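You operate a simulated robot arm through the tools that you are given. There is no shell and no other tool. Be economical: measure what you need, move in short steps, check, and stop when the job is done.

The job below is to be done with a simulated two-armed robot. You get a single attempt, and the scene is never put back.

## Task
Take the wheel chock on the top of the parts bench and put it away on the shelf of the parts bench. Then put the label labelled "desk" from the rack shelf seat on the fitting stand on top of the black adapter. Then open the sorter drawer. The order counts. Set down upright: wheel chock, label.

It is judged by the outcome, as a careful person would: the job done as asked, and still so three seconds after it is handed in. It fails if anything else is knocked over, pushed out of place, dropped, spilled or broken.

## Robot
Two 7-joint arms with fingered hands on one trunk, on a base that drives. Base frame: it is fixed to the floor where the robot stands at the start and does not move with it; the origin is under the middle of the robot, x ahead of it, y to its left, z up. Readings come in mm, rad, newtons and seconds.
The left shoulder is at the start at [29, 104, 1246], the right one opposite. With the tool pointing down near the work surface each hand reaches from about 100 to 500 mm from the robot's upright axis, wherever it stands, measured 20 degrees to its own side. Places, roughly: black adapter [-2250, -1750, 750]; label [-2250, -1750, 750]; shelf of the parts bench [900, 0, 300]; sorter drawer [4400, 4700, 900]. Payload 2.4 kg a hand.
The tool frame of a hand sits at the grasp point between the pads (the TCP): z along the fingers, y along the line on which they close. The tips reach 17 mm beyond it. Largest opening 88 mm; the body of the gripper starts 47 mm behind the TCP. The gripper is a hand of 2 fingers: y runs from the thumb to the fingers, the wrist lies at [0, 0, -165] in the tool frame.
Orientation is that of the tool frame in the base frame, as a unit quaternion [w, x, y, z]. With the fingers straight down and closing along the base's y, the tool's x points along the base's -x, its y along +y and its z along -z.

## Interface
- The arms move only by the tool nudge_tool. It takes "left_targets", "right_targets" or both (then of equal length, played together; a hand with none holds still); each is a list that holds one entry, the list of rows, each a list of 6 numbers: the turn, a rotation vector about the tool's x, y, z in rad, then the shift along the tool's x, y, z in m. In form: [[[wx, wy, wz, dx, dy, dz], ...]]. A call has 1 to 12 rows; each row is the pose to reach, as a shift and turn from the pose commanded when the call began, along the tool's axes at that moment. Each row takes 0.2 s and may step no farther than 50 mm and 0.15 rad from the row before; otherwise, the whole call is refused. A pose out of reach is approached as far as the arm can. The call stops where the force on the tool passes 40 N (or 10 N more than at its start, if that is more) or the arm is blocked; 0.2 s more then pass. In this call time passes only in rows, and 0.2 s behind the last. It gives the time, the measured TCP pose, the force on the tool (base axes), the opening and the grip force at its end, in the units of the frame above (readings bear some noise), with the torque about the TCP (base axes, N m) and any sound that the robot's microphone picked up, and new pictures: "views" is both (left out), scene, wrist or none (wrist: the cameras of the hands that moved).
- Cameras (640 x 400 px; columns grow to the right, rows downward): "scene" is now at [119.7, -19.4, 1174.2]; the picture's right is [-0.22, -0.98, 0.00], its down [-0.10, 0.02, -0.99] and it looks along [0.97, -0.22, -0.10] (base axes); focal length 214 px, centre (320, 200). "left" rides on the left gripper at [-50, 3, -63] in its tool frame; the picture's right is [-0.06, -1.00, 0.00], its down [0.78, -0.05, -0.62] and it looks along [0.62, -0.04, 0.79] (tool axes); focal length 275 px, centre (320, 200). "right" rides on the right gripper at [50, 3, -63] in its tool frame; the picture's right is [-0.06, 1.00, 0.00], its down [-0.78, -0.05, -0.62] and it looks along [-0.62, -0.04, 0.79] (tool axes); focal length 275 px, centre (320, 200). There is no depth. A picture from a camera that has moved, and an enlarged one, comes with that camera's place and axes in the base frame and with its lens.
- lift_body(by): slides the trunk up (or, below 0, down) by that many mm; the arms and the scene camera ride with it, the base frame stays. It gives what a move gives, with no picture.
- drive_base(legs): drives the robot by 1 to 6 legs, each [ahead, left, turn to the left] in mm, mm and rad, along the robot's own axes; the way and the turn of a leg run together, so that a leg with both is an arc; at most 1500 mm and 3.142 rad a leg. The arms and the cameras ride along, it lands a little off, and it stops where it bumps. It gives what a move gives, and a new picture of the scene camera.
- move_fingers(finger1, thumb_bend, hand): sets how far each is bent, from 0 (flat) to 1 (curled in); at 0.3 the hand is open as for a grip, at 0.7 the pads meet at the TCP. One left out holds its place. A second passes; each finger stops where it meets its share of the squeeze, and holds until it gets a number again. It is the only way to open and close the hand. It gives what a move gives, with no picture; readings hold the bend of each and the force on the fingers (four entries, about 0 where the hand has none), thumb and palm.
- aim_head(pan, tilt): turns the head with the scene camera to pan (to the left, within 1.047 rad either way) and tilt (down, from -0.506 to 1.204), counted from straight ahead of the robot. It gives what a move gives, and a new picture of the scene camera.
- close_up(camera, box): a new picture of the part [left, top, right, bottom] of that camera's present view, enlarged. No time passes.
- finish_job(): hands the job in; it is judged then, once.

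Work in short steps. Places have to be worked out from the pictures, the camera data and where the tool is seen: move nearer, look again, correct. Check each grasp and each placing, and mend what went wrong. You have 165 turns and 260 pictures in all, those below and enlarged ones among them. Open the grippers and draw the arms clear of the work before you hand the job in, unless the task says otherwise; then end with one line.

The tools are called after "Emit:" by a JSON object that holds its "name" and its "arguments". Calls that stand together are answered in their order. nudge_tool: Moves the arms, as the interface text tells. Its arguments: {"type":"object","properties":{"left_targets":{"type":"array"},"right_targets":{"type":"array"},"views":{"type":"string","enum":["both","scene","wrist","none"]}},"required":[]} The other tools are called the same way: lift_body (by) slides the trunk up or down; move_fingers (finger1, thumb_bend, hand) moves the fingers one by one; drive_base (legs) drives the base; aim_head (pan, tilt) turns the head that bears the scene camera; close_up (camera, box) takes an enlarged picture of a part of a camera's view; finish_job () hands the job in.

At the start:

```text
time: 0.0
left_tcp_pos: [352.5, 59.3, 1234.8]
left_tcp_rot: [0.001, 0.0, 1.0, 0.0]
left_ft_force: [1.2, -0.1, -0.4]
left_moment: [-0.01, 0.01, 0.02]
left_opening: 87.9
left_gripper_force: 0.1
left_shape: jaw
left_bend: [0.3, 0.3]
left_finger forces: [0.0, 0.0, 0.0, 0.0, 0.0, 0.0]
right_tcp_pos: [335.1, -238.2, 1144.9]
right_tcp_rot: [0.0, 0.0, 1.0, -0.001]
right_ft_force: [-0.1, 0.5, 0.4]
right_moment: [0.0, -0.01, 0.01]
right_opening: 87.8
right_gripper_force: 0.1
right_shape: jaw
right_bend: [0.3, 0.3]
right_finger forces: [0.0, 0.0, 0.0, 0.1, 0.0, 0.0]
trunk travel left (down, up): [-475.0, 375.0]
robot x, y, heading: [-5.1, -0.3, 0.002]
head pan, tilt: [-0.218, 0.103]
```

scene: 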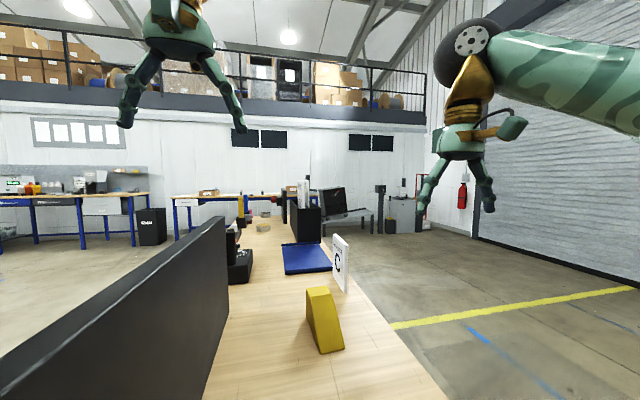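
right: 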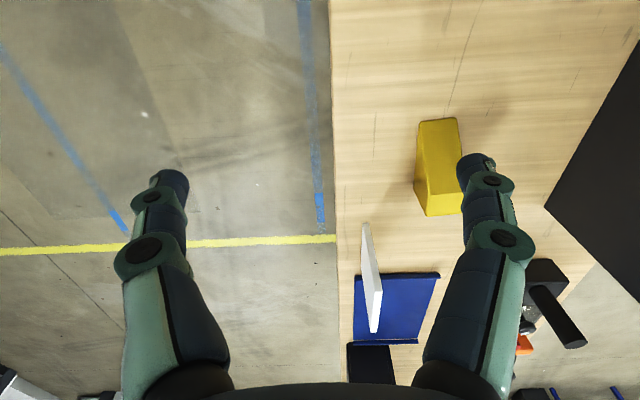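
left: 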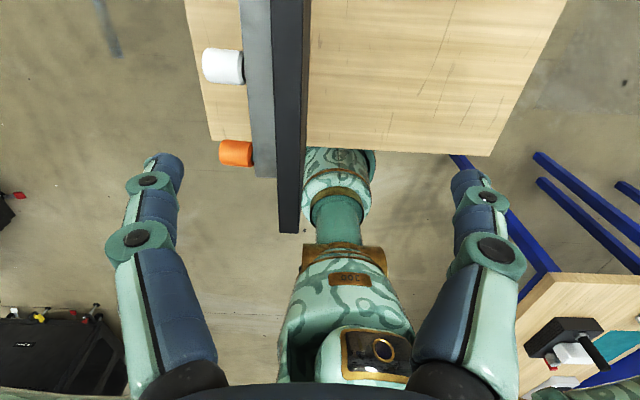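

The yellow wedge (chock) stands on the bench around [620,-140]. I tilt the head down to see the bench and its shelf.

Emit:
{"name": "aim_head", "arguments": {"pan": -0.2, "tilt": 0.8}}

Emit:
{"name": "close_up", "arguments": {"camera": "scene", "box": [160, 0, 480, 200]}}

```text
time: 1.1
left_tcp_pos: [351.7, 58.9, 1233.9]
left_tcp_rot: [0.0, 0.0, 1.0, 0.0]
left_ft_force: [-0.8, 0.3, 0.0]
left_moment: [-0.01, 0.0, 0.01]
left_opening: 87.6
left_gripper_force: 0.0
left_shape: jaw
left_bend: [0.3, 0.3]
left_finger forces: [0.0, 0.0, 0.0, 0.1, 0.0, 0.1]
right_tcp_pos: [334.8, -238.7, 1144.9]
right_tcp_rot: [-0.001, 0.0, 1.0, 0.0]
right_ft_force: [0.0, 0.3, 0.2]
right_moment: [-0.05, 0.01, 0.01]
right_opening: 88.0
right_gripper_force: 0.0
right_shape: jaw
right_bend: [0.3, 0.3]
right_finger forces: [0.0, 0.1, 0.0, 0.1, 0.0, 0.1]
trunk travel left (down, up): [-475.0, 375.0]
robot x, y, heading: [-0.3, 1.7, -0.003]
head pan, tilt: [-0.201, 0.799]
camera scene: at [108.9, -15.5, 1111.5], right [-0.2, -0.98, 0.0], down [-0.7, 0.14, -0.7], along [0.68, -0.14, -0.72], focal length 214 px, centre (320, 200)
```

scene: 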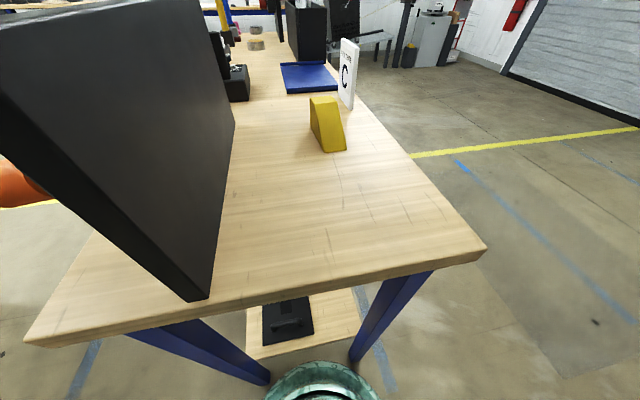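

```text
2.00 times, centred on (320, 100) of scene
camera zoom: at [108.9, -15.5, 1111.5], right [-0.2, -0.98, 0.0], down [-0.7, 0.14, -0.7], along [0.68, -0.14, -0.72], focal length 429 px, centre (320, 400)
```

zoom: 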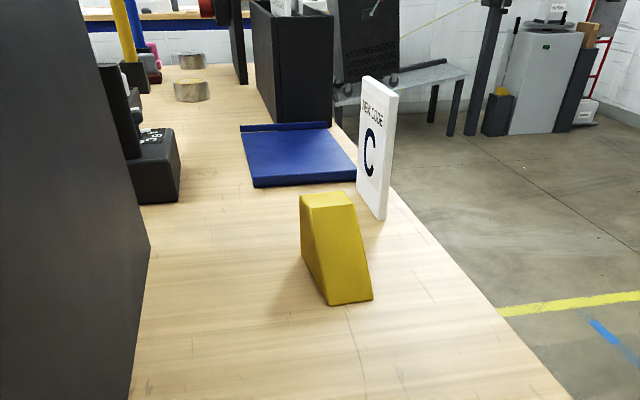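

Now an enlarged wrist view of the chock to get its shape.

Emit:
{"name": "close_up", "arguments": {"camera": "right", "box": [340, 80, 540, 240]}}

Emit:
{"name": "close_up", "arguments": {"camera": "scene", "box": [240, 270, 400, 370]}}

```text
2.50 times, centred on (440, 160) of right
camera zoom: at [285.8, -235.1, 1209.3], right [0.06, 1.0, 0.0], down [0.78, -0.05, 0.62], along [0.62, -0.04, -0.79], focal length 688 px, centre (20, 300)
```

zoom: 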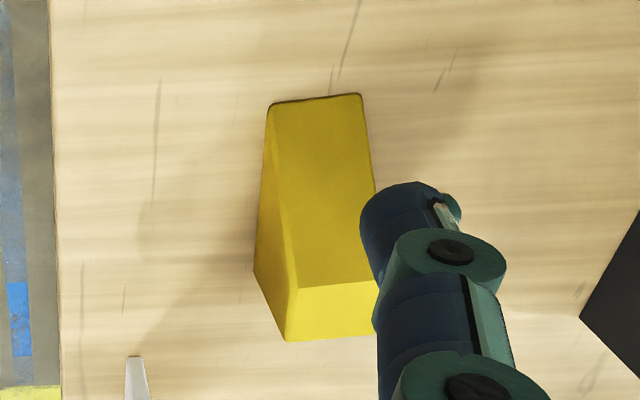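

```text
4.00 times, centred on (320, 320) of scene
camera zoom: at [108.9, -15.5, 1111.5], right [-0.2, -0.98, 0.0], down [-0.7, 0.14, -0.7], along [0.68, -0.14, -0.72], focal length 858 px, centre (320, -280)
```

zoom: 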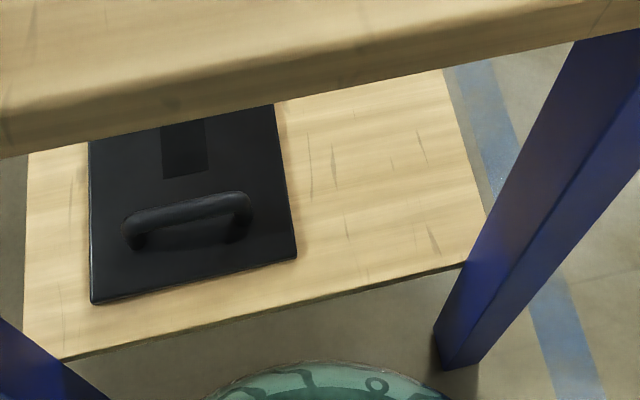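

Comparing both views puts the bench top near z≈900. The chock is about 42 wide, 88 long and 74 high, centred near [467,-103], with its slope facing me. I pre-position the right hand tilted 45° forward so it can later reach under the bench top.

Emit:
{"name": "nudge_tool", "arguments": {"right_targets": [[[0, -0.131, 0, -0.01, 0.022, 0.021], [0, -0.262, 0, -0.021, 0.045, 0.042], [0, -0.393, 0, -0.032, 0.068, 0.063], [0, -0.524, 0, -0.042, 0.09, 0.083], [0, -0.655, 0, -0.053, 0.113, 0.104], [0, -0.785, 0, -0.063, 0.135, 0.125]]]}}

```text
time: 2.5
left_tcp_pos: [351.7, 59.1, 1234.0]
left_tcp_rot: [0.0, 0.0, 1.0, 0.0]
left_ft_force: [-0.3, -0.2, 0.2]
left_moment: [0.02, 0.02, 0.04]
left_opening: 87.9
left_gripper_force: 0.0
left_shape: jaw
left_bend: [0.3, 0.3]
left_finger forces: [0.1, 0.0, 0.0, 0.0, 0.1, 0.0]
right_tcp_pos: [397.5, -102.9, 1019.6]
right_tcp_rot: [0.383, -0.001, 0.924, 0.001]
right_ft_force: [-0.1, 0.0, -0.2]
right_moment: [0.01, -0.03, 0.0]
right_opening: 87.9
right_gripper_force: 0.2
right_shape: jaw
right_bend: [0.3, 0.3]
right_finger forces: [0.1, 0.0, 0.0, 0.0, 0.0, 0.0]
trunk travel left (down, up): [-475.0, 375.0]
robot x, y, heading: [0.4, 3.2, 0.001]
head pan, tilt: [-0.201, 0.799]
camera scene: at [108.9, -15.4, 1111.4], right [-0.2, -0.98, 0.0], down [-0.7, 0.14, -0.7], along [0.68, -0.14, -0.72], focal length 214 px, centre (320, 200)
camera right: at [317.3, -100.0, 1030.2], right [0.04, 1.0, 0.04], down [0.12, -0.05, 0.99], along [0.99, -0.04, -0.12], focal length 275 px, centre (320, 200)
```

scene: 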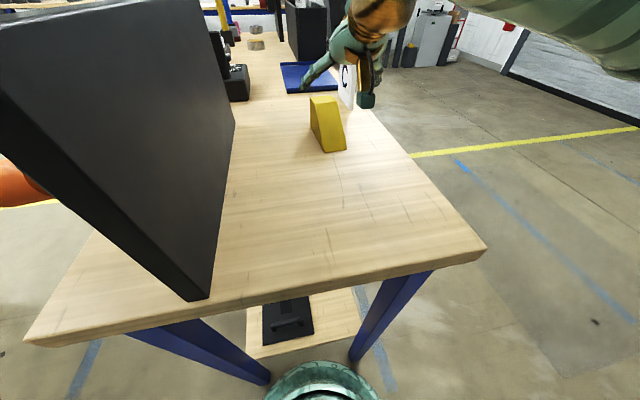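
right: 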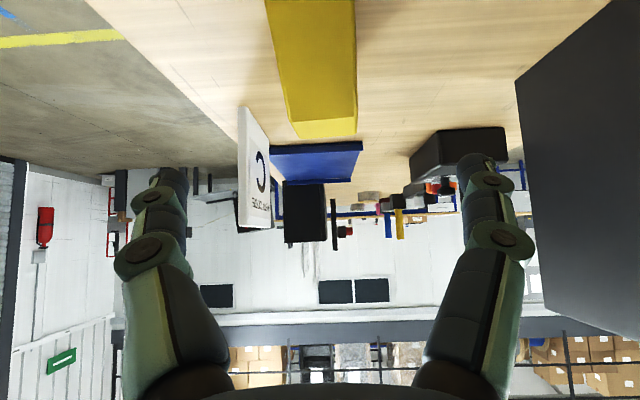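

The hand is centred on the chock. I advance 119 mm along the fingers to straddle it.

Emit:
{"name": "nudge_tool", "arguments": {"right_targets": [[[0, 0, 0, 0.001, 0.001, 0.04], [0, 0, 0, 0.003, 0.001, 0.08], [0, 0, 0, 0.005, 0.001, 0.118]]]}}

```text
time: 3.3
left_tcp_pos: [351.4, 60.5, 1233.4]
left_tcp_rot: [-0.001, 0.0, 1.0, 0.001]
left_ft_force: [0.6, 0.2, 0.0]
left_moment: [0.01, -0.01, 0.01]
left_opening: 87.9
left_gripper_force: 0.1
left_shape: jaw
left_bend: [0.3, 0.3]
left_finger forces: [0.0, 0.0, 0.1, 0.0, 0.0, 0.0]
right_tcp_pos: [480.4, -104.0, 931.2]
right_tcp_rot: [0.383, -0.001, 0.924, -0.001]
right_ft_force: [0.3, 1.2, 0.0]
right_moment: [0.02, 0.0, 0.03]
right_opening: 88.0
right_gripper_force: 0.0
right_shape: jaw
right_bend: [0.3, 0.3]
right_finger forces: [0.0, 0.0, 0.1, 0.0, 0.0, 0.0]
trunk travel left (down, up): [-475.0, 375.0]
robot x, y, heading: [-1.7, -0.7, -0.004]
head pan, tilt: [-0.201, 0.799]
camera scene: at [109.0, -15.4, 1111.4], right [-0.2, -0.98, 0.0], down [-0.7, 0.14, -0.7], along [0.68, -0.14, -0.72], focal length 214 px, centre (320, 200)
camera right: at [399.8, -99.7, 942.6], right [0.04, 1.0, 0.04], down [0.12, -0.05, 0.99], along [0.99, -0.04, -0.12], focal length 275 px, centre (320, 200)
```

scene: 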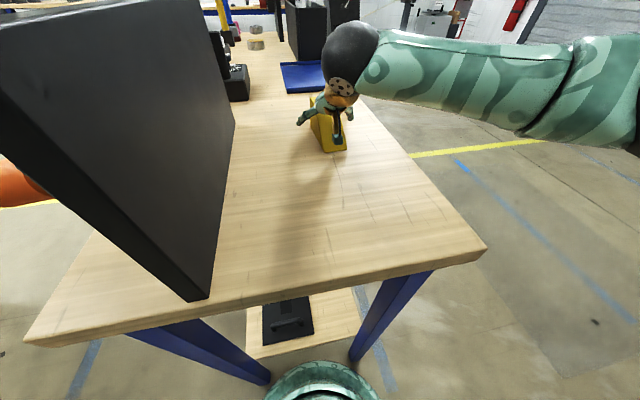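
right: 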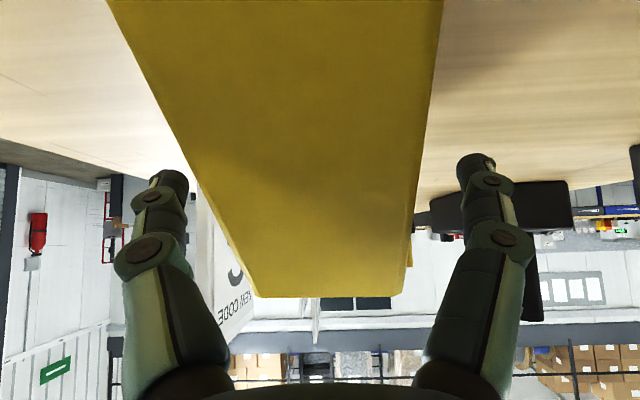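

The fingers straddle the chock; close both together.

Emit:
{"name": "move_fingers", "arguments": {"hand": "right", "finger1": 0.7, "thumb_bend": 0.7}}

```text
time: 4.3
left_tcp_pos: [351.8, 58.4, 1233.8]
left_tcp_rot: [0.0, 0.0, 1.0, 0.0]
left_ft_force: [-0.2, -0.2, 0.1]
left_moment: [0.0, -0.07, 0.01]
left_opening: 88.0
left_gripper_force: 0.0
left_shape: jaw
left_bend: [0.3, 0.3]
left_finger forces: [0.1, 0.0, 0.0, 0.1, 0.0, 0.0]
right_tcp_pos: [479.1, -104.5, 932.4]
right_tcp_rot: [0.383, -0.001, 0.924, -0.001]
right_ft_force: [0.9, -1.1, 0.1]
right_moment: [0.0, 0.03, -0.01]
right_opening: 35.1
right_gripper_force: 8.0
right_shape: fingers
right_bend: [0.51, 0.59]
right_finger forces: [7.9, 0.0, 0.0, 0.0, 8.6, 0.0]
trunk travel left (down, up): [-475.0, 375.0]
robot x, y, heading: [0.1, -0.8, -0.001]
head pan, tilt: [-0.201, 0.799]
```

Gripped at about 8 N, 35 mm opening. I lift straight up 60 mm and check.

Emit:
{"name": "nudge_tool", "arguments": {"right_targets": [[[0, 0, 0, -0.014, 0, -0.014], [0, 0, 0, -0.028, 0, -0.028], [0, 0, 0, -0.042, 0, -0.042]]]}}

```text
time: 5.1
left_tcp_pos: [352.6, 60.4, 1234.0]
left_tcp_rot: [0.0, 0.0, 1.0, 0.0]
left_ft_force: [0.3, -0.8, -0.4]
left_moment: [-0.02, 0.01, -0.01]
left_opening: 88.1
left_gripper_force: 0.0
left_shape: jaw
left_bend: [0.3, 0.3]
left_finger forces: [0.0, 0.0, 0.1, 0.0, 0.0, 0.0]
right_tcp_pos: [481.3, -102.7, 992.8]
right_tcp_rot: [0.382, 0.0, 0.924, -0.001]
right_ft_force: [0.6, -0.8, -2.5]
right_moment: [0.0, -0.02, 0.0]
right_opening: 35.1
right_gripper_force: 8.2
right_shape: fingers
right_bend: [0.51, 0.59]
right_finger forces: [8.2, 0.0, 0.0, 0.0, 8.1, 0.1]
trunk travel left (down, up): [-475.0, 375.0]
robot x, y, heading: [-0.1, 2.5, -0.006]
head pan, tilt: [-0.201, 0.799]
camera scene: at [109.0, -15.5, 1111.4], right [-0.2, -0.98, 0.0], down [-0.7, 0.14, -0.7], along [0.68, -0.14, -0.72], focal length 214 px, centre (320, 200)
camera right: at [400.2, -98.9, 1002.9], right [0.04, 1.0, 0.04], down [0.12, -0.05, 0.99], along [0.99, -0.04, -0.12], focal length 275 px, centre (320, 200)
```

scene: 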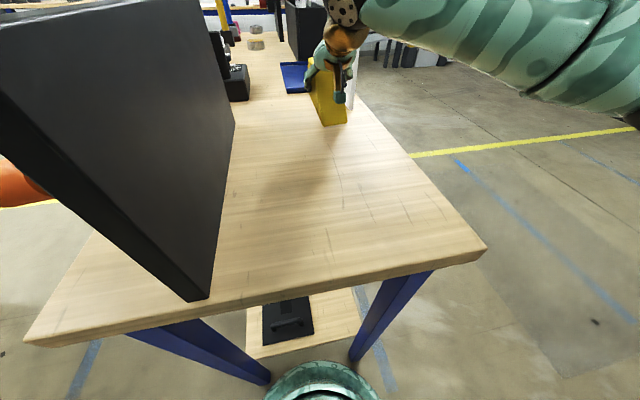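
right: 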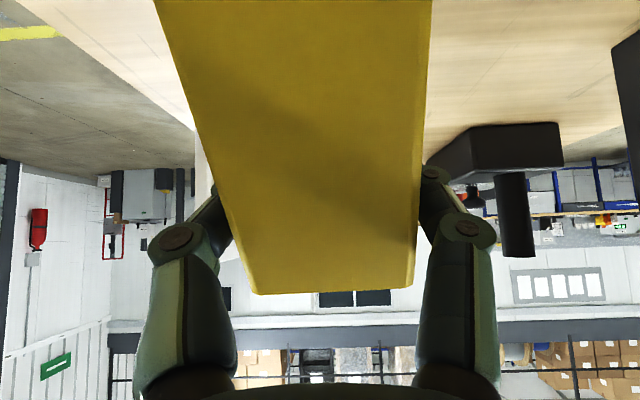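

The chock is held (≈2.5 N). I draw the left hand back so it won't meet the bench end, and drive back clear of the bench.

Emit:
{"name": "nudge_tool", "arguments": {"left_targets": [[[0, 0, 0, 0.035, 0.025, 0], [0, 0, 0, 0.07, 0.05, 0], [0, 0, 0, 0.1, 0.075, 0], [0, 0, 0, 0.13, 0.1, 0]]], "views": "none"}}

Emit:
{"name": "drive_base", "arguments": {"legs": [[-650, 0, 0]]}}

Emit:
{"name": "lift_body", "arguments": {"by": -470}}

Emit:
{"name": "aim_head", "arguments": {"pan": 0, "tilt": 0.4}}

```text
time: 6.1
left_tcp_pos: [220.4, 161.0, 1234.5]
left_tcp_rot: [0.0, 0.0, 1.0, 0.0]
left_ft_force: [-0.2, 0.5, -0.3]
left_moment: [0.01, 0.01, 0.0]
left_opening: 87.9
left_gripper_force: 0.0
left_shape: jaw
left_bend: [0.3, 0.3]
left_finger forces: [0.1, 0.0, 0.0, 0.0, 0.0, 0.0]
right_tcp_pos: [480.1, -103.3, 992.7]
right_tcp_rot: [0.382, -0.001, 0.924, 0.0]
right_ft_force: [-0.2, -0.4, -3.1]
right_moment: [0.01, -0.01, -0.02]
right_opening: 34.8
right_gripper_force: 8.0
right_shape: fingers
right_bend: [0.51, 0.59]
right_finger forces: [8.2, 0.1, 0.1, 0.0, 8.1, 0.0]
trunk travel left (down, up): [-475.0, 375.0]
robot x, y, heading: [-3.9, 1.5, 0.0]
head pan, tilt: [-0.201, 0.799]
```

```text
time: 9.7
left_tcp_pos: [-425.8, 160.0, 1235.2]
left_tcp_rot: [0.0, -0.003, 1.0, 0.0]
left_ft_force: [0.3, 0.7, 0.0]
left_moment: [0.02, -0.01, 0.01]
left_opening: 87.5
left_gripper_force: 0.1
left_shape: jaw
left_bend: [0.3, 0.3]
left_finger forces: [0.1, 0.0, 0.0, 0.0, 0.0, 0.1]
right_tcp_pos: [-166.1, -100.3, 991.7]
right_tcp_rot: [0.382, -0.004, 0.924, 0.001]
right_ft_force: [-0.2, 0.0, -2.3]
right_moment: [0.0, -0.02, -0.05]
right_opening: 35.1
right_gripper_force: 8.7
right_shape: fingers
right_bend: [0.51, 0.59]
right_finger forces: [8.1, 0.0, 0.1, 0.0, 8.2, 0.0]
trunk travel left (down, up): [-475.0, 375.0]
robot x, y, heading: [-647.6, -3.1, 0.008]
head pan, tilt: [-0.201, 0.799]
camera scene: at [-537.2, -17.1, 1111.5], right [-0.19, -0.98, 0.0], down [-0.7, 0.14, -0.7], along [0.68, -0.13, -0.72], focal length 214 px, centre (320, 200)
```

scene: 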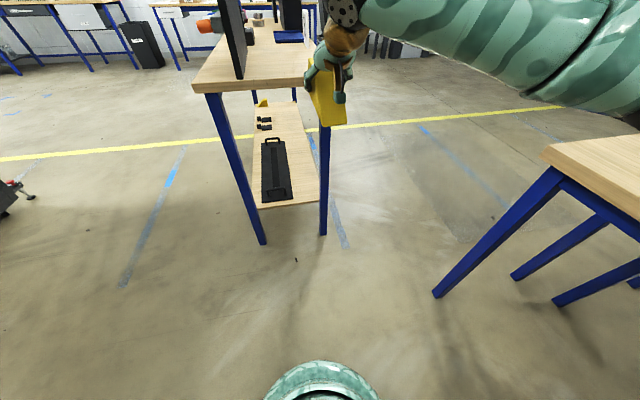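

```text
refused: -470 is not a number from -400 to 400
```

```text
time: 10.5
left_tcp_pos: [-425.0, 159.5, 1235.4]
left_tcp_rot: [0.0, -0.003, 1.0, 0.0]
left_ft_force: [-0.3, 0.8, 0.4]
left_moment: [0.0, 0.0, 0.03]
left_opening: 87.8
left_gripper_force: 0.1
left_shape: jaw
left_bend: [0.3, 0.3]
left_finger forces: [0.1, 0.0, 0.1, 0.1, 0.1, 0.0]
right_tcp_pos: [-165.2, -101.1, 992.2]
right_tcp_rot: [0.383, -0.005, 0.924, 0.002]
right_ft_force: [0.2, 0.2, -1.9]
right_moment: [0.0, 0.0, 0.01]
right_opening: 35.1
right_gripper_force: 8.1
right_shape: fingers
right_bend: [0.51, 0.59]
right_finger forces: [8.2, 0.1, 0.0, 0.0, 8.1, 0.0]
trunk travel left (down, up): [-475.0, 375.0]
robot x, y, heading: [-647.7, -1.2, 0.007]
head pan, tilt: [0.0, 0.4]
camera scene: at [-523.4, -1.0, 1146.4], right [0.01, -1.0, 0.0], down [-0.39, 0.0, -0.92], along [0.92, 0.01, -0.39], focal length 214 px, centre (320, 200)
```

scene: 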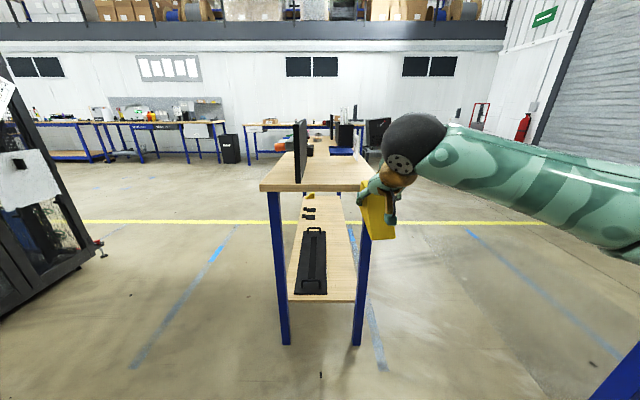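

The shelf top appears at z≈265, front edge x≈265, y±172. A black case stands on the left part, so the free strip is y≈-40 to -170. I lower the trunk.

Emit:
{"name": "lift_body", "arguments": {"by": -400}}

Emit:
{"name": "lift_body", "arguments": {"by": -70}}

Emit:
{"name": "aim_head", "arguments": {"pan": 0, "tilt": 0.4}}

Emit:
{"name": "close_up", "arguments": {"camera": "scene", "box": [220, 100, 420, 225]}}

```text
time: 14.4
left_tcp_pos: [-407.6, 161.0, 820.9]
left_tcp_rot: [-0.042, -0.003, 0.999, 0.0]
left_ft_force: [0.1, -0.1, -0.3]
left_moment: [-0.01, -0.01, -0.05]
left_opening: 87.9
left_gripper_force: 0.1
left_shape: jaw
left_bend: [0.3, 0.3]
left_finger forces: [0.1, 0.0, 0.0, 0.0, 0.0, 0.0]
right_tcp_pos: [-164.4, -100.5, 592.0]
right_tcp_rot: [0.384, -0.004, 0.924, 0.001]
right_ft_force: [0.4, -0.6, -2.6]
right_moment: [0.01, 0.01, 0.0]
right_opening: 35.1
right_gripper_force: 8.0
right_shape: fingers
right_bend: [0.51, 0.59]
right_finger forces: [8.2, 0.1, 0.1, 0.1, 8.0, 0.0]
trunk travel left (down, up): [-75.0, 775.0]
robot x, y, heading: [-645.0, -3.5, 0.008]
head pan, tilt: [0.0, 0.4]
```

```text
time: 15.4
left_tcp_pos: [-392.2, 160.9, 740.9]
left_tcp_rot: [-0.078, -0.003, 0.997, 0.0]
left_ft_force: [0.4, -0.3, -0.4]
left_moment: [0.0, -0.02, -0.03]
left_opening: 88.2
left_gripper_force: 0.0
left_shape: jaw
left_bend: [0.3, 0.3]
left_finger forces: [0.0, 0.0, 0.0, 0.0, 0.0, 0.1]
right_tcp_pos: [-165.7, -102.2, 522.0]
right_tcp_rot: [0.384, -0.003, 0.923, 0.0]
right_ft_force: [0.5, 0.5, -2.5]
right_moment: [-0.02, -0.01, -0.01]
right_opening: 35.2
right_gripper_force: 8.2
right_shape: fingers
right_bend: [0.51, 0.59]
right_finger forces: [8.2, 0.0, 0.0, 0.0, 8.2, 0.0]
trunk travel left (down, up): [-5.0, 845.0]
robot x, y, heading: [-644.8, -0.4, 0.005]
head pan, tilt: [0.0, 0.4]
```

```text
time: 16.0
left_tcp_pos: [-392.5, 161.0, 740.7]
left_tcp_rot: [-0.078, -0.004, 0.997, 0.0]
left_ft_force: [-0.3, 0.0, -1.4]
left_moment: [0.0, -0.02, -0.01]
left_opening: 87.9
left_gripper_force: 0.0
left_shape: jaw
left_bend: [0.3, 0.3]
left_finger forces: [0.0, 0.0, 0.0, 0.0, 0.1, 0.1]
right_tcp_pos: [-165.6, -102.0, 522.1]
right_tcp_rot: [0.382, -0.004, 0.924, 0.0]
right_ft_force: [-0.5, 0.4, -2.6]
right_moment: [-0.04, 0.0, 0.02]
right_opening: 35.0
right_gripper_force: 8.2
right_shape: fingers
right_bend: [0.51, 0.59]
right_finger forces: [8.2, 0.1, 0.0, 0.0, 8.1, 0.0]
trunk travel left (down, up): [-5.0, 845.0]
robot x, y, heading: [-645.9, -0.4, 0.006]
head pan, tilt: [0.0, 0.4]
camera scene: at [-503.9, -0.8, 681.4], right [0.01, -1.0, 0.0], down [-0.39, 0.0, -0.92], along [0.92, 0.01, -0.39], focal length 214 px, centre (320, 200)
```

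scene: 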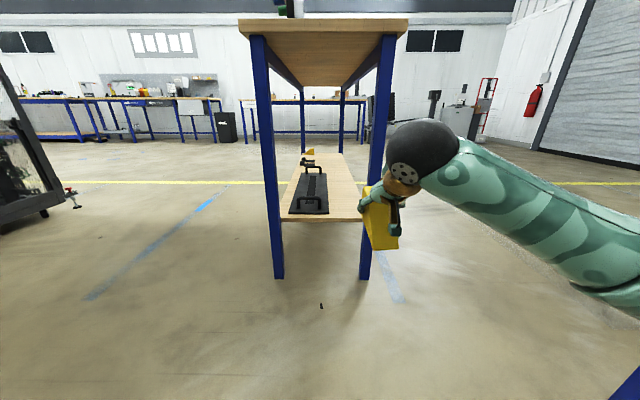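

```text
3.20 times, centred on (320, 162) of scene
camera zoom: at [-503.9, -0.8, 681.4], right [0.01, -1.0, 0.0], down [-0.39, 0.0, -0.92], along [0.92, 0.01, -0.39], focal length 686 px, centre (320, 320)
```

zoom: 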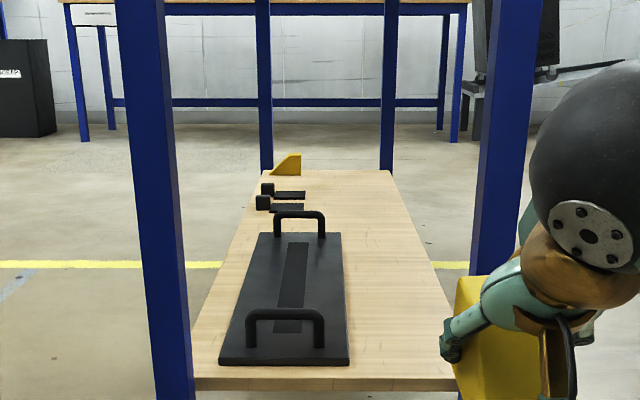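

From the front the legs leave about ±163 mm, so the arm must come in nearly straight. I stretch the right arm forward and down while still clear, to see how the elbow lies.

Emit:
{"name": "nudge_tool", "arguments": {"right_targets": [[[0, 0, 0, 0.013, -0.008, 0.037], [0, 0, 0, 0.027, -0.015, 0.075], [0, 0, 0, 0.04, -0.023, 0.112], [0, 0, 0, 0.054, -0.03, 0.15], [0, 0, 0, 0.067, -0.038, 0.187]]], "views": "both"}}

```text
time: 17.2
left_tcp_pos: [-391.4, 159.7, 740.5]
left_tcp_rot: [-0.078, -0.004, 0.997, 0.0]
left_ft_force: [0.0, 0.3, 0.8]
left_moment: [0.01, 0.02, 0.02]
left_opening: 87.9
left_gripper_force: 0.1
left_shape: jaw
left_bend: [0.3, 0.3]
left_finger forces: [0.1, 0.0, 0.0, 0.1, 0.1, 0.1]
right_tcp_pos: [-78.7, -137.3, 341.3]
right_tcp_rot: [0.383, -0.006, 0.924, 0.003]
right_ft_force: [0.1, -0.5, -2.2]
right_moment: [-0.01, 0.01, 0.03]
right_opening: 35.0
right_gripper_force: 7.8
right_shape: fingers
right_bend: [0.51, 0.59]
right_finger forces: [8.2, 0.0, 0.1, 0.0, 7.9, 0.1]
trunk travel left (down, up): [-5.0, 845.0]
robot x, y, heading: [-647.5, -1.0, 0.006]
head pan, tilt: [0.0, 0.4]
camera scene: at [-504.0, -0.8, 681.4], right [0.01, -1.0, 0.0], down [-0.39, 0.0, -0.92], along [0.92, 0.01, -0.39], focal length 214 px, centre (320, 200)
camera right: at [-158.7, -134.8, 351.7], right [0.03, 1.0, 0.04], down [0.12, -0.05, 0.99], along [0.99, -0.03, -0.12], focal length 275 px, centre (320, 200)
```

scene: 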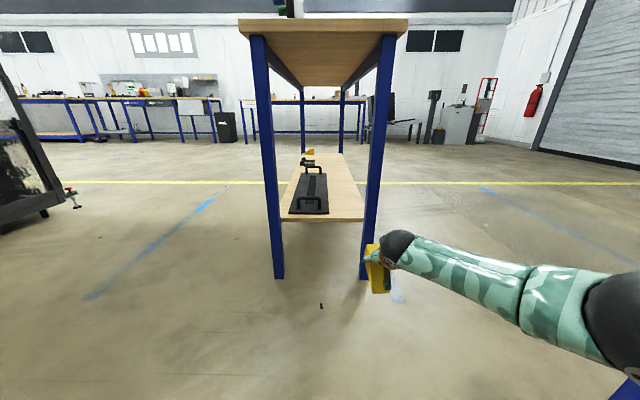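
right: 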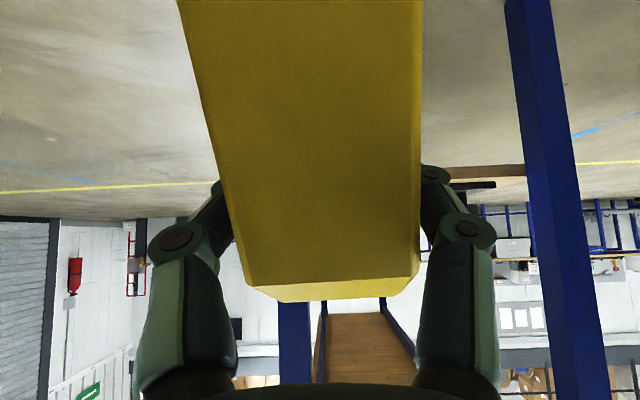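

The forearm leaves to the right at about 45°, which would meet the right leg. If I stand farther left with heading ≈ -0.45, the forearm passes between the legs. I tuck the left hand outward, then drive there in steps.

Emit:
{"name": "nudge_tool", "arguments": {"left_targets": [[[0, 0, 0, 0.015, 0.035, 0], [0, 0, 0, 0.028, 0.07, 0], [0, 0, 0, 0.042, 0.105, 0], [0, 0, 0, 0.055, 0.14, 0]]], "views": "none"}}

Emit:
{"name": "drive_base", "arguments": {"legs": [[0, 282, 0], [0, 0, -0.456], [222, 107, 0]]}}

```text
time: 18.2
left_tcp_pos: [-413.8, 241.7, 746.0]
left_tcp_rot: [-0.078, -0.004, 0.997, -0.002]
left_ft_force: [0.3, 0.1, -0.7]
left_moment: [0.01, 0.01, 0.01]
left_opening: 87.8
left_gripper_force: 0.1
left_shape: jaw
left_bend: [0.3, 0.3]
left_finger forces: [0.1, 0.0, 0.1, 0.0, 0.0, 0.1]
left hand out of reach, approached as far as the arm can: row 1, 2, 3, 4
right_tcp_pos: [-79.5, -137.6, 342.3]
right_tcp_rot: [0.382, -0.004, 0.924, 0.001]
right_ft_force: [-0.2, -1.1, -2.0]
right_moment: [0.0, 0.04, 0.01]
right_opening: 35.2
right_gripper_force: 8.1
right_shape: fingers
right_bend: [0.51, 0.59]
right_finger forces: [8.2, 0.1, 0.0, 0.0, 8.0, 0.0]
trunk travel left (down, up): [-5.0, 845.0]
robot x, y, heading: [-643.6, 0.8, 0.006]
head pan, tilt: [0.0, 0.4]
```

```text
time: 23.0
left_tcp_pos: [-86.0, 399.0, 744.5]
left_tcp_rot: [-0.076, 0.224, 0.972, 0.018]
left_ft_force: [-0.6, -0.1, 1.2]
left_moment: [-0.03, -0.01, 0.01]
left_opening: 88.1
left_gripper_force: 0.1
left_shape: jaw
left_bend: [0.3, 0.3]
left_finger forces: [0.0, 0.0, 0.1, 0.0, 0.1, 0.1]
right_tcp_pos: [47.1, -88.5, 341.0]
right_tcp_rot: [0.373, 0.207, 0.9, -0.087]
right_ft_force: [0.2, 0.2, -2.3]
right_moment: [-0.02, -0.03, 0.0]
right_opening: 35.1
right_gripper_force: 7.9
right_shape: fingers
right_bend: [0.51, 0.59]
right_finger forces: [8.1, 0.0, 0.1, 0.0, 7.9, 0.1]
trunk travel left (down, up): [-5.0, 845.0]
robot x, y, heading: [-398.0, 284.2, -0.452]
head pan, tilt: [0.0, 0.4]
camera scene: at [-273.7, 223.9, 681.4], right [-0.44, -0.9, 0.0], down [-0.35, 0.17, -0.92], along [0.83, -0.4, -0.39], focal length 214 px, centre (320, 200)
```

scene: 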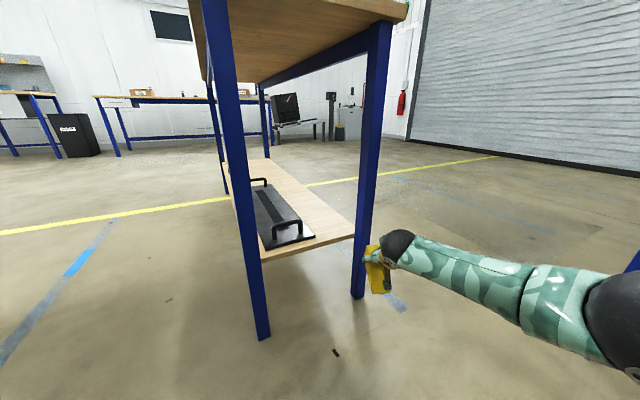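

Positions fit (shelf corner [271,-180], case corner [312,-35]). I drive 250 mm toward world +x and look again.

Emit:
{"name": "drive_base", "arguments": {"legs": [[225, 109, 0]]}}

Emit:
{"name": "close_up", "arguments": {"camera": "right", "box": [0, 0, 640, 400]}}

```text
time: 24.8
left_tcp_pos: [167.6, 401.7, 744.5]
left_tcp_rot: [-0.076, 0.221, 0.972, 0.017]
left_ft_force: [0.0, 0.5, -0.2]
left_moment: [0.0, -0.02, 0.04]
left_opening: 87.7
left_gripper_force: 0.0
left_shape: jaw
left_bend: [0.3, 0.3]
left_finger forces: [0.1, 0.1, 0.1, 0.1, 0.1, 0.1]
right_tcp_pos: [301.3, -86.0, 340.9]
right_tcp_rot: [0.373, 0.204, 0.901, -0.085]
right_ft_force: [0.0, 0.1, -1.9]
right_moment: [0.04, 0.01, 0.01]
right_opening: 35.2
right_gripper_force: 8.0
right_shape: fingers
right_bend: [0.51, 0.59]
right_finger forces: [8.1, 0.1, 0.0, 0.0, 7.8, 0.0]
trunk travel left (down, up): [-5.0, 845.0]
robot x, y, heading: [-146.6, 282.9, -0.446]
head pan, tilt: [0.0, 0.4]
camera scene: at [-20.3, 224.0, 681.4], right [-0.43, -0.9, 0.0], down [-0.35, 0.17, -0.92], along [0.83, -0.4, -0.39], focal length 214 px, centre (320, 200)
```

scene: 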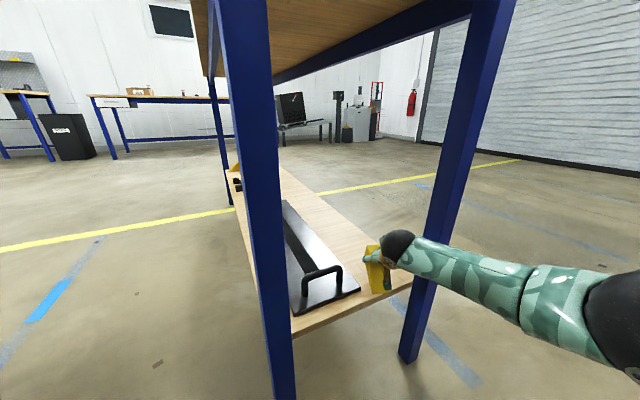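

```text
1.00 times, centred on (320, 200) of right
camera zoom: at [230.9, -48.5, 352.1], right [0.47, 0.88, 0.04], down [0.09, -0.09, 0.99], along [0.88, -0.46, -0.12], focal length 275 px, centre (320, 200)
```

zoom: 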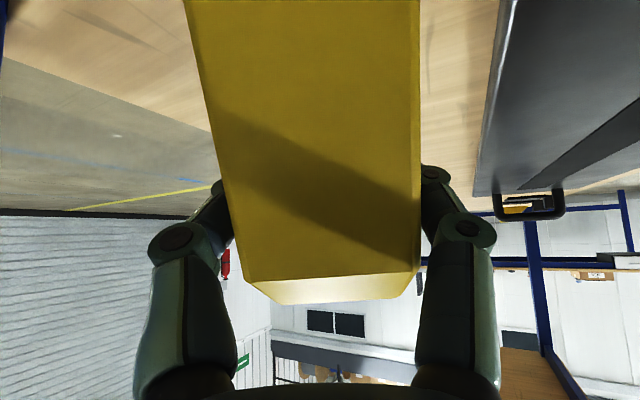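

Clear of the leg and case. I move another 60 mm in +x and 12 mm toward -y so the chock is fully over the shelf.

Emit:
{"name": "drive_base", "arguments": {"legs": [[59, 15, 0]]}}

```text
time: 25.8
left_tcp_pos: [227.0, 389.8, 744.3]
left_tcp_rot: [-0.076, 0.22, 0.972, 0.017]
left_ft_force: [-0.4, -0.3, 0.3]
left_moment: [-0.01, 0.01, -0.01]
left_opening: 87.9
left_gripper_force: 0.0
left_shape: jaw
left_bend: [0.3, 0.3]
left_finger forces: [0.0, 0.0, 0.0, 0.0, 0.1, 0.0]
right_tcp_pos: [361.5, -98.9, 342.4]
right_tcp_rot: [0.373, 0.204, 0.901, -0.085]
right_ft_force: [1.0, 0.1, -2.6]
right_moment: [0.0, 0.0, 0.05]
right_opening: 35.1
right_gripper_force: 8.0
right_shape: fingers
right_bend: [0.51, 0.59]
right_finger forces: [8.0, 0.0, 0.0, 0.1, 8.0, 0.1]
trunk travel left (down, up): [-5.0, 845.0]
robot x, y, heading: [-88.7, 273.6, -0.444]
head pan, tilt: [0.0, 0.4]
camera scene: at [40.3, 212.0, 681.4], right [-0.43, -0.9, 0.0], down [-0.35, 0.17, -0.92], along [0.83, -0.4, -0.39], focal length 214 px, centre (320, 200)
```

scene: 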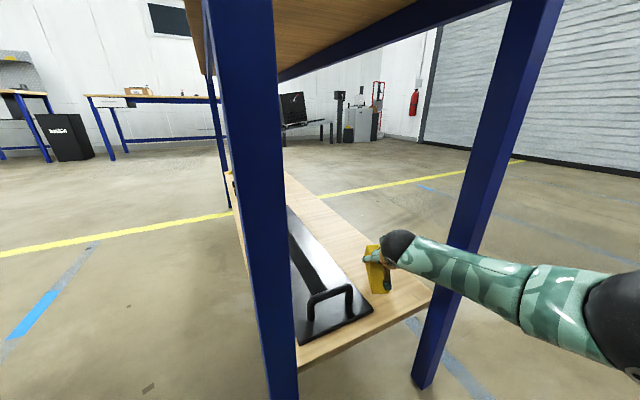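

Lower 36 mm toward the shelf.

Emit:
{"name": "nudge_tool", "arguments": {"right_targets": [[[0, 0, 0, 0.0127, 0, 0.0127], [0, 0, 0, 0.0255, 0, 0.0255]]], "views": "wrist"}}

Emit:
{"name": "close_up", "arguments": {"camera": "scene", "box": [320, 220, 448, 300]}}

```text
time: 26.4
left_tcp_pos: [225.3, 389.8, 745.2]
left_tcp_rot: [-0.074, 0.22, 0.973, 0.017]
left_ft_force: [0.1, -0.8, -0.1]
left_moment: [0.03, 0.01, -0.01]
left_opening: 88.1
left_gripper_force: 0.0
left_shape: jaw
left_bend: [0.3, 0.3]
left_finger forces: [0.1, 0.0, 0.0, 0.0, 0.0, 0.0]
right_tcp_pos: [363.2, -99.5, 306.6]
right_tcp_rot: [0.377, 0.204, 0.9, -0.086]
right_ft_force: [-3.5, 0.2, 18.9]
right_moment: [-0.03, -0.15, -0.02]
right_opening: 34.8
right_gripper_force: 9.3
right_shape: fingers
right_bend: [0.55, 0.61]
right_finger forces: [8.6, 0.0, 0.0, 0.0, 9.7, 0.0]
trunk travel left (down, up): [-5.0, 845.0]
robot x, y, heading: [-86.7, 272.6, -0.44]
head pan, tilt: [0.0, 0.4]
camera right: at [293.1, -60.5, 317.8], right [0.47, 0.88, 0.04], down [0.08, -0.09, 0.99], along [0.88, -0.46, -0.11], focal length 275 px, centre (320, 200)
```

right: 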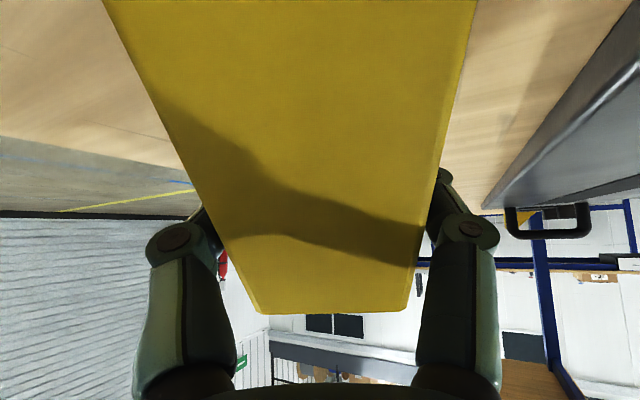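

```text
5.00 times, centred on (384, 260) of scene
camera zoom: at [39.4, 212.6, 682.1], right [-0.43, -0.9, 0.0], down [-0.35, 0.17, -0.92], along [0.83, -0.4, -0.39], focal length 1072 px, centre (0, -100)
```

zoom: 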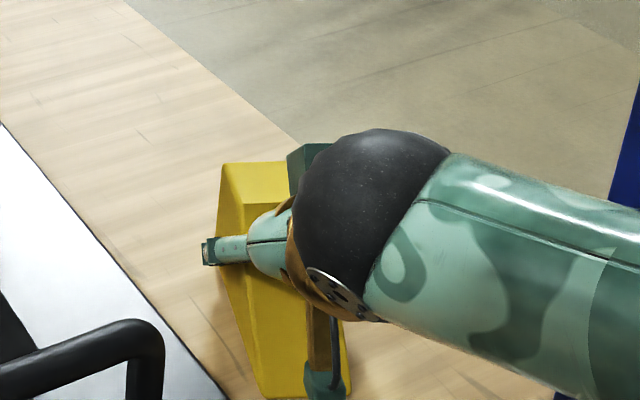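

Contact at ~19 N. I check the chock's attitude closely before releasing.

Emit:
{"name": "close_up", "arguments": {"camera": "right", "box": [160, 180, 480, 380]}}

Emit:
{"name": "nudge_tool", "arguments": {"right_targets": [[[0, 0, 0, -0.0018, 0, -0.0018]]], "views": "none"}}

```text
2.00 times, centred on (320, 280) of right
camera zoom: at [293.1, -60.5, 317.8], right [0.47, 0.88, 0.04], down [0.08, -0.09, 0.99], along [0.88, -0.46, -0.11], focal length 551 px, centre (320, 40)
```

zoom: 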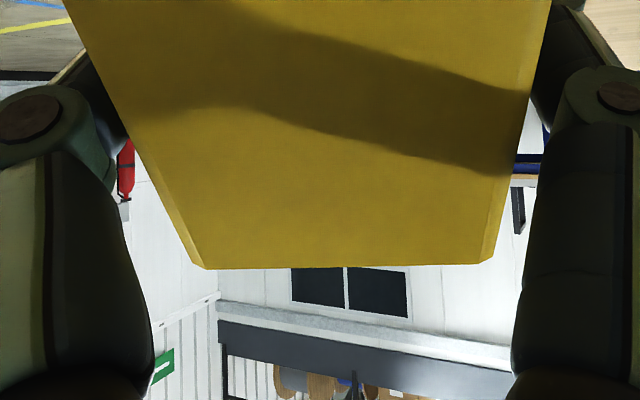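

```text
time: 26.8
left_tcp_pos: [225.7, 390.2, 744.7]
left_tcp_rot: [-0.075, 0.219, 0.973, 0.017]
left_ft_force: [0.5, -0.1, 0.1]
left_moment: [-0.04, 0.0, 0.0]
left_opening: 88.1
left_gripper_force: 0.1
left_shape: jaw
left_bend: [0.3, 0.3]
left_finger forces: [0.0, 0.0, 0.0, 0.1, 0.0, 0.0]
right_tcp_pos: [362.5, -97.3, 308.9]
right_tcp_rot: [0.375, 0.203, 0.9, -0.085]
right_ft_force: [1.8, -1.3, 13.1]
right_moment: [0.01, -0.11, -0.01]
right_opening: 34.7
right_gripper_force: 8.5
right_shape: fingers
right_bend: [0.55, 0.61]
right_finger forces: [8.8, 0.0, 0.1, 0.0, 8.8, 0.0]
trunk travel left (down, up): [-5.0, 845.0]
robot x, y, heading: [-88.2, 273.6, -0.444]
head pan, tilt: [0.0, 0.4]
```

The attitude now looks as it did when first gripped on the bench (base flat). I open partially so the left finger stays clear of the black case.

Emit:
{"name": "move_fingers", "arguments": {"hand": "right", "finger1": 0.43, "thumb_bend": 0.43}}

Emit:
{"name": "close_up", "arguments": {"camera": "scene", "box": [320, 220, 448, 300]}}

Emit:
{"name": "close_up", "arguments": {"camera": "right", "box": [0, 0, 640, 400]}}

```text
time: 27.8
left_tcp_pos: [226.9, 389.6, 743.7]
left_tcp_rot: [-0.075, 0.219, 0.973, 0.017]
left_ft_force: [-0.4, 0.6, -0.8]
left_moment: [0.02, 0.01, -0.01]
left_opening: 88.1
left_gripper_force: 0.0
left_shape: jaw
left_bend: [0.3, 0.3]
left_finger forces: [0.0, 0.0, 0.0, 0.1, 0.0, 0.0]
right_tcp_pos: [362.1, -97.7, 307.6]
right_tcp_rot: [0.373, 0.204, 0.901, -0.085]
right_ft_force: [0.0, -0.1, 0.0]
right_moment: [0.03, 0.01, 0.0]
right_opening: 54.6
right_gripper_force: 0.0
right_shape: fingers
right_bend: [0.43, 0.43]
right_finger forces: [0.1, 0.0, 0.1, 0.0, 0.0, 0.1]
trunk travel left (down, up): [-5.0, 845.0]
robot x, y, heading: [-87.5, 270.3, -0.444]
head pan, tilt: [0.0, 0.4]
```

```text
5.00 times, centred on (384, 260) of scene
camera zoom: at [40.2, 212.1, 681.4], right [-0.43, -0.9, 0.0], down [-0.35, 0.17, -0.92], along [0.83, -0.4, -0.39], focal length 1072 px, centre (0, -100)
```

zoom: 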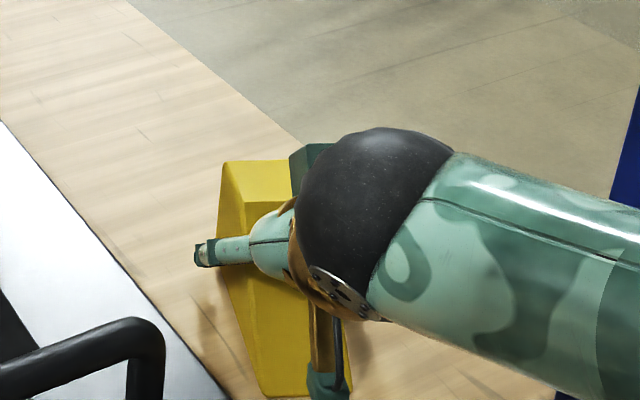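

```text
1.00 times, centred on (320, 200) of right
camera zoom: at [291.6, -60.5, 317.8], right [0.47, 0.88, 0.04], down [0.09, -0.09, 0.99], along [0.88, -0.46, -0.12], focal length 275 px, centre (320, 200)
```

zoom: 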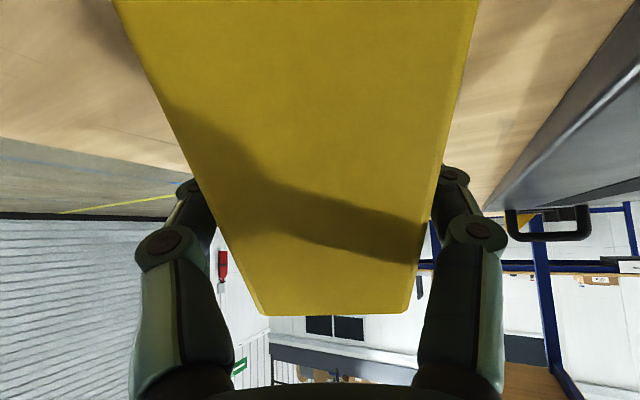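

It stands free. I retract the hand back along its fingers 130 mm and look.

Emit:
{"name": "nudge_tool", "arguments": {"right_targets": [[[0, 0, 0, 0, 0, -0.03], [0, 0, 0, 0, 0, -0.06], [0, 0, 0, 0, 0, -0.1], [0, 0, 0, 0, 0, -0.135]]]}}

```text
time: 28.8
left_tcp_pos: [227.3, 389.5, 745.6]
left_tcp_rot: [-0.076, 0.22, 0.972, 0.017]
left_ft_force: [-0.9, 0.2, 0.2]
left_moment: [0.03, 0.0, -0.01]
left_opening: 88.0
left_gripper_force: 0.1
left_shape: jaw
left_bend: [0.3, 0.3]
left_finger forces: [0.0, 0.1, 0.0, 0.0, 0.1, 0.0]
right_tcp_pos: [275.2, -56.9, 401.3]
right_tcp_rot: [0.372, 0.203, 0.902, -0.085]
right_ft_force: [0.0, 0.1, -0.1]
right_moment: [0.0, -0.03, 0.04]
right_opening: 54.9
right_gripper_force: 0.1
right_shape: fingers
right_bend: [0.43, 0.43]
right_finger forces: [0.0, 0.0, 0.1, 0.0, 0.0, 0.0]
trunk travel left (down, up): [-5.0, 845.0]
robot x, y, heading: [-87.5, 268.9, -0.443]
head pan, tilt: [0.0, 0.4]
camera scene: at [40.3, 212.1, 681.4], right [-0.43, -0.9, 0.0], down [-0.35, 0.17, -0.92], along [0.83, -0.4, -0.39], focal length 214 px, centre (320, 200)
camera right: at [205.4, -19.1, 412.6], right [0.47, 0.88, 0.04], down [0.09, -0.09, 0.99], along [0.88, -0.46, -0.12], focal length 275 px, centre (320, 200)
```

scene: 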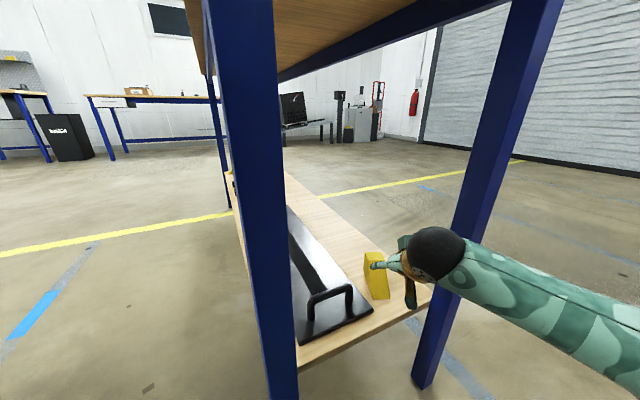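
right: 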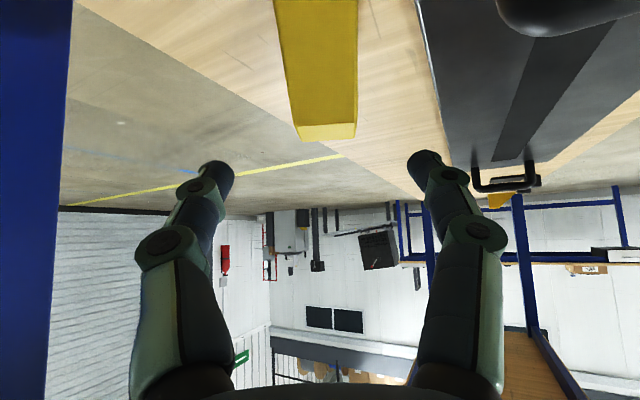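

The chock stands upright on the shelf, clear of the case. I back straight out of the bench, then raise the trunk.

Emit:
{"name": "drive_base", "arguments": {"legs": [[-406, -194, 0], [0, 0, -1.2]]}}

Emit:
{"name": "lift_body", "arguments": {"by": 400}}

Emit:
{"name": "aim_head", "arguments": {"pan": -0.5, "tilt": 0.3}}

```text
time: 34.6
left_tcp_pos: [-320.1, 20.9, 744.9]
left_tcp_rot: [-0.051, 0.733, 0.676, 0.057]
left_ft_force: [0.2, -0.2, -0.3]
left_moment: [0.0, -0.04, -0.01]
left_opening: 87.8
left_gripper_force: 0.0
left_shape: jaw
left_bend: [0.3, 0.3]
left_finger forces: [0.0, 0.1, 0.1, 0.0, 0.0, 0.1]
right_tcp_pos: [-720.9, -185.2, 402.2]
right_tcp_rot: [0.259, 0.679, 0.626, -0.281]
right_ft_force: [-0.6, 1.3, -0.7]
right_moment: [-0.02, 0.01, -0.01]
right_opening: 54.4
right_gripper_force: 0.0
right_shape: fingers
right_bend: [0.43, 0.43]
right_finger forces: [0.1, 0.0, 0.0, 0.0, 0.1, 0.0]
trunk travel left (down, up): [-5.0, 845.0]
robot x, y, heading: [-544.9, 271.8, -1.654]
head pan, tilt: [0.0, 0.4]
camera scene: at [-553.7, 134.2, 681.5], right [-1.0, 0.08, 0.0], down [0.03, 0.39, -0.92], along [-0.08, -0.92, -0.39], focal length 214 px, centre (320, 200)
```

scene: 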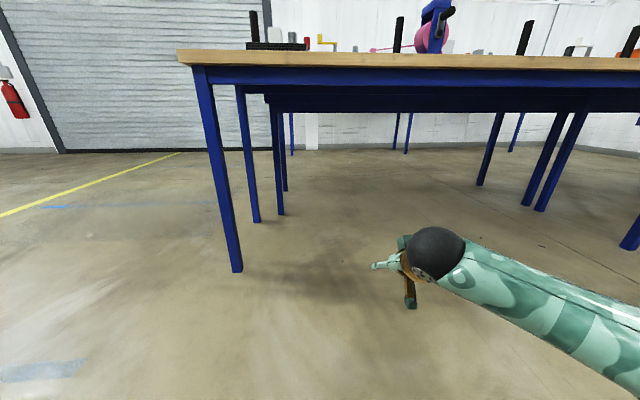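

```text
time: 38.4
left_tcp_pos: [-321.5, 20.8, 1145.9]
left_tcp_rot: [-0.053, 0.733, 0.676, 0.057]
left_ft_force: [0.2, 0.1, 0.4]
left_moment: [-0.02, 0.0, -0.01]
left_opening: 87.9
left_gripper_force: 0.1
left_shape: jaw
left_bend: [0.3, 0.3]
left_finger forces: [0.0, 0.0, 0.0, 0.0, 0.0, 0.1]
right_tcp_pos: [-721.8, -183.9, 801.5]
right_tcp_rot: [0.259, 0.68, 0.626, -0.282]
right_ft_force: [-1.3, -0.6, 0.9]
right_moment: [0.01, 0.0, 0.0]
right_opening: 54.5
right_gripper_force: 0.1
right_shape: fingers
right_bend: [0.43, 0.43]
right_finger forces: [0.0, 0.1, 0.1, 0.1, 0.0, 0.0]
trunk travel left (down, up): [-405.0, 445.0]
robot x, y, heading: [-541.7, 273.5, -1.653]
head pan, tilt: [0.0, 0.4]
```

```text
time: 39.3
left_tcp_pos: [-322.0, 20.3, 1144.5]
left_tcp_rot: [-0.052, 0.733, 0.676, 0.057]
left_ft_force: [0.4, 0.3, -0.4]
left_moment: [-0.01, 0.02, 0.01]
left_opening: 88.0
left_gripper_force: 0.0
left_shape: jaw
left_bend: [0.3, 0.3]
left_finger forces: [0.0, 0.0, 0.0, 0.0, 0.0, 0.0]
right_tcp_pos: [-722.0, -183.6, 802.2]
right_tcp_rot: [0.259, 0.679, 0.626, -0.282]
right_ft_force: [0.0, 0.6, 0.3]
right_moment: [-0.01, -0.02, 0.03]
right_opening: 54.8
right_gripper_force: 0.0
right_shape: fingers
right_bend: [0.43, 0.43]
right_finger forces: [0.1, 0.0, 0.0, 0.0, 0.0, 0.0]
trunk travel left (down, up): [-405.0, 445.0]
robot x, y, heading: [-546.2, 273.7, -1.656]
head pan, tilt: [-0.499, 0.3]
camera scene: at [-595.8, 166.5, 1085.3], right [-0.84, 0.55, 0.0], down [0.16, 0.25, -0.96], along [-0.52, -0.8, -0.3], focal length 214 px, centre (320, 200)
```

scene: 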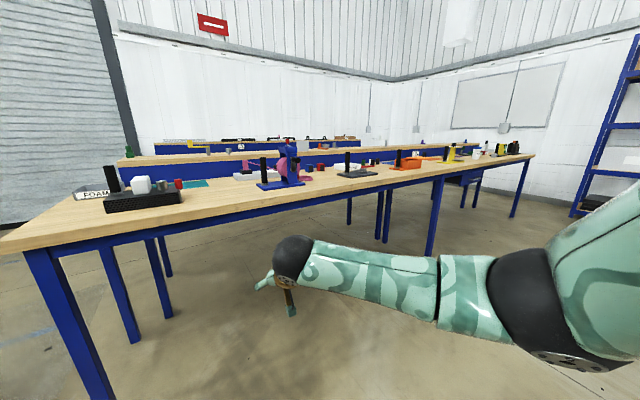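

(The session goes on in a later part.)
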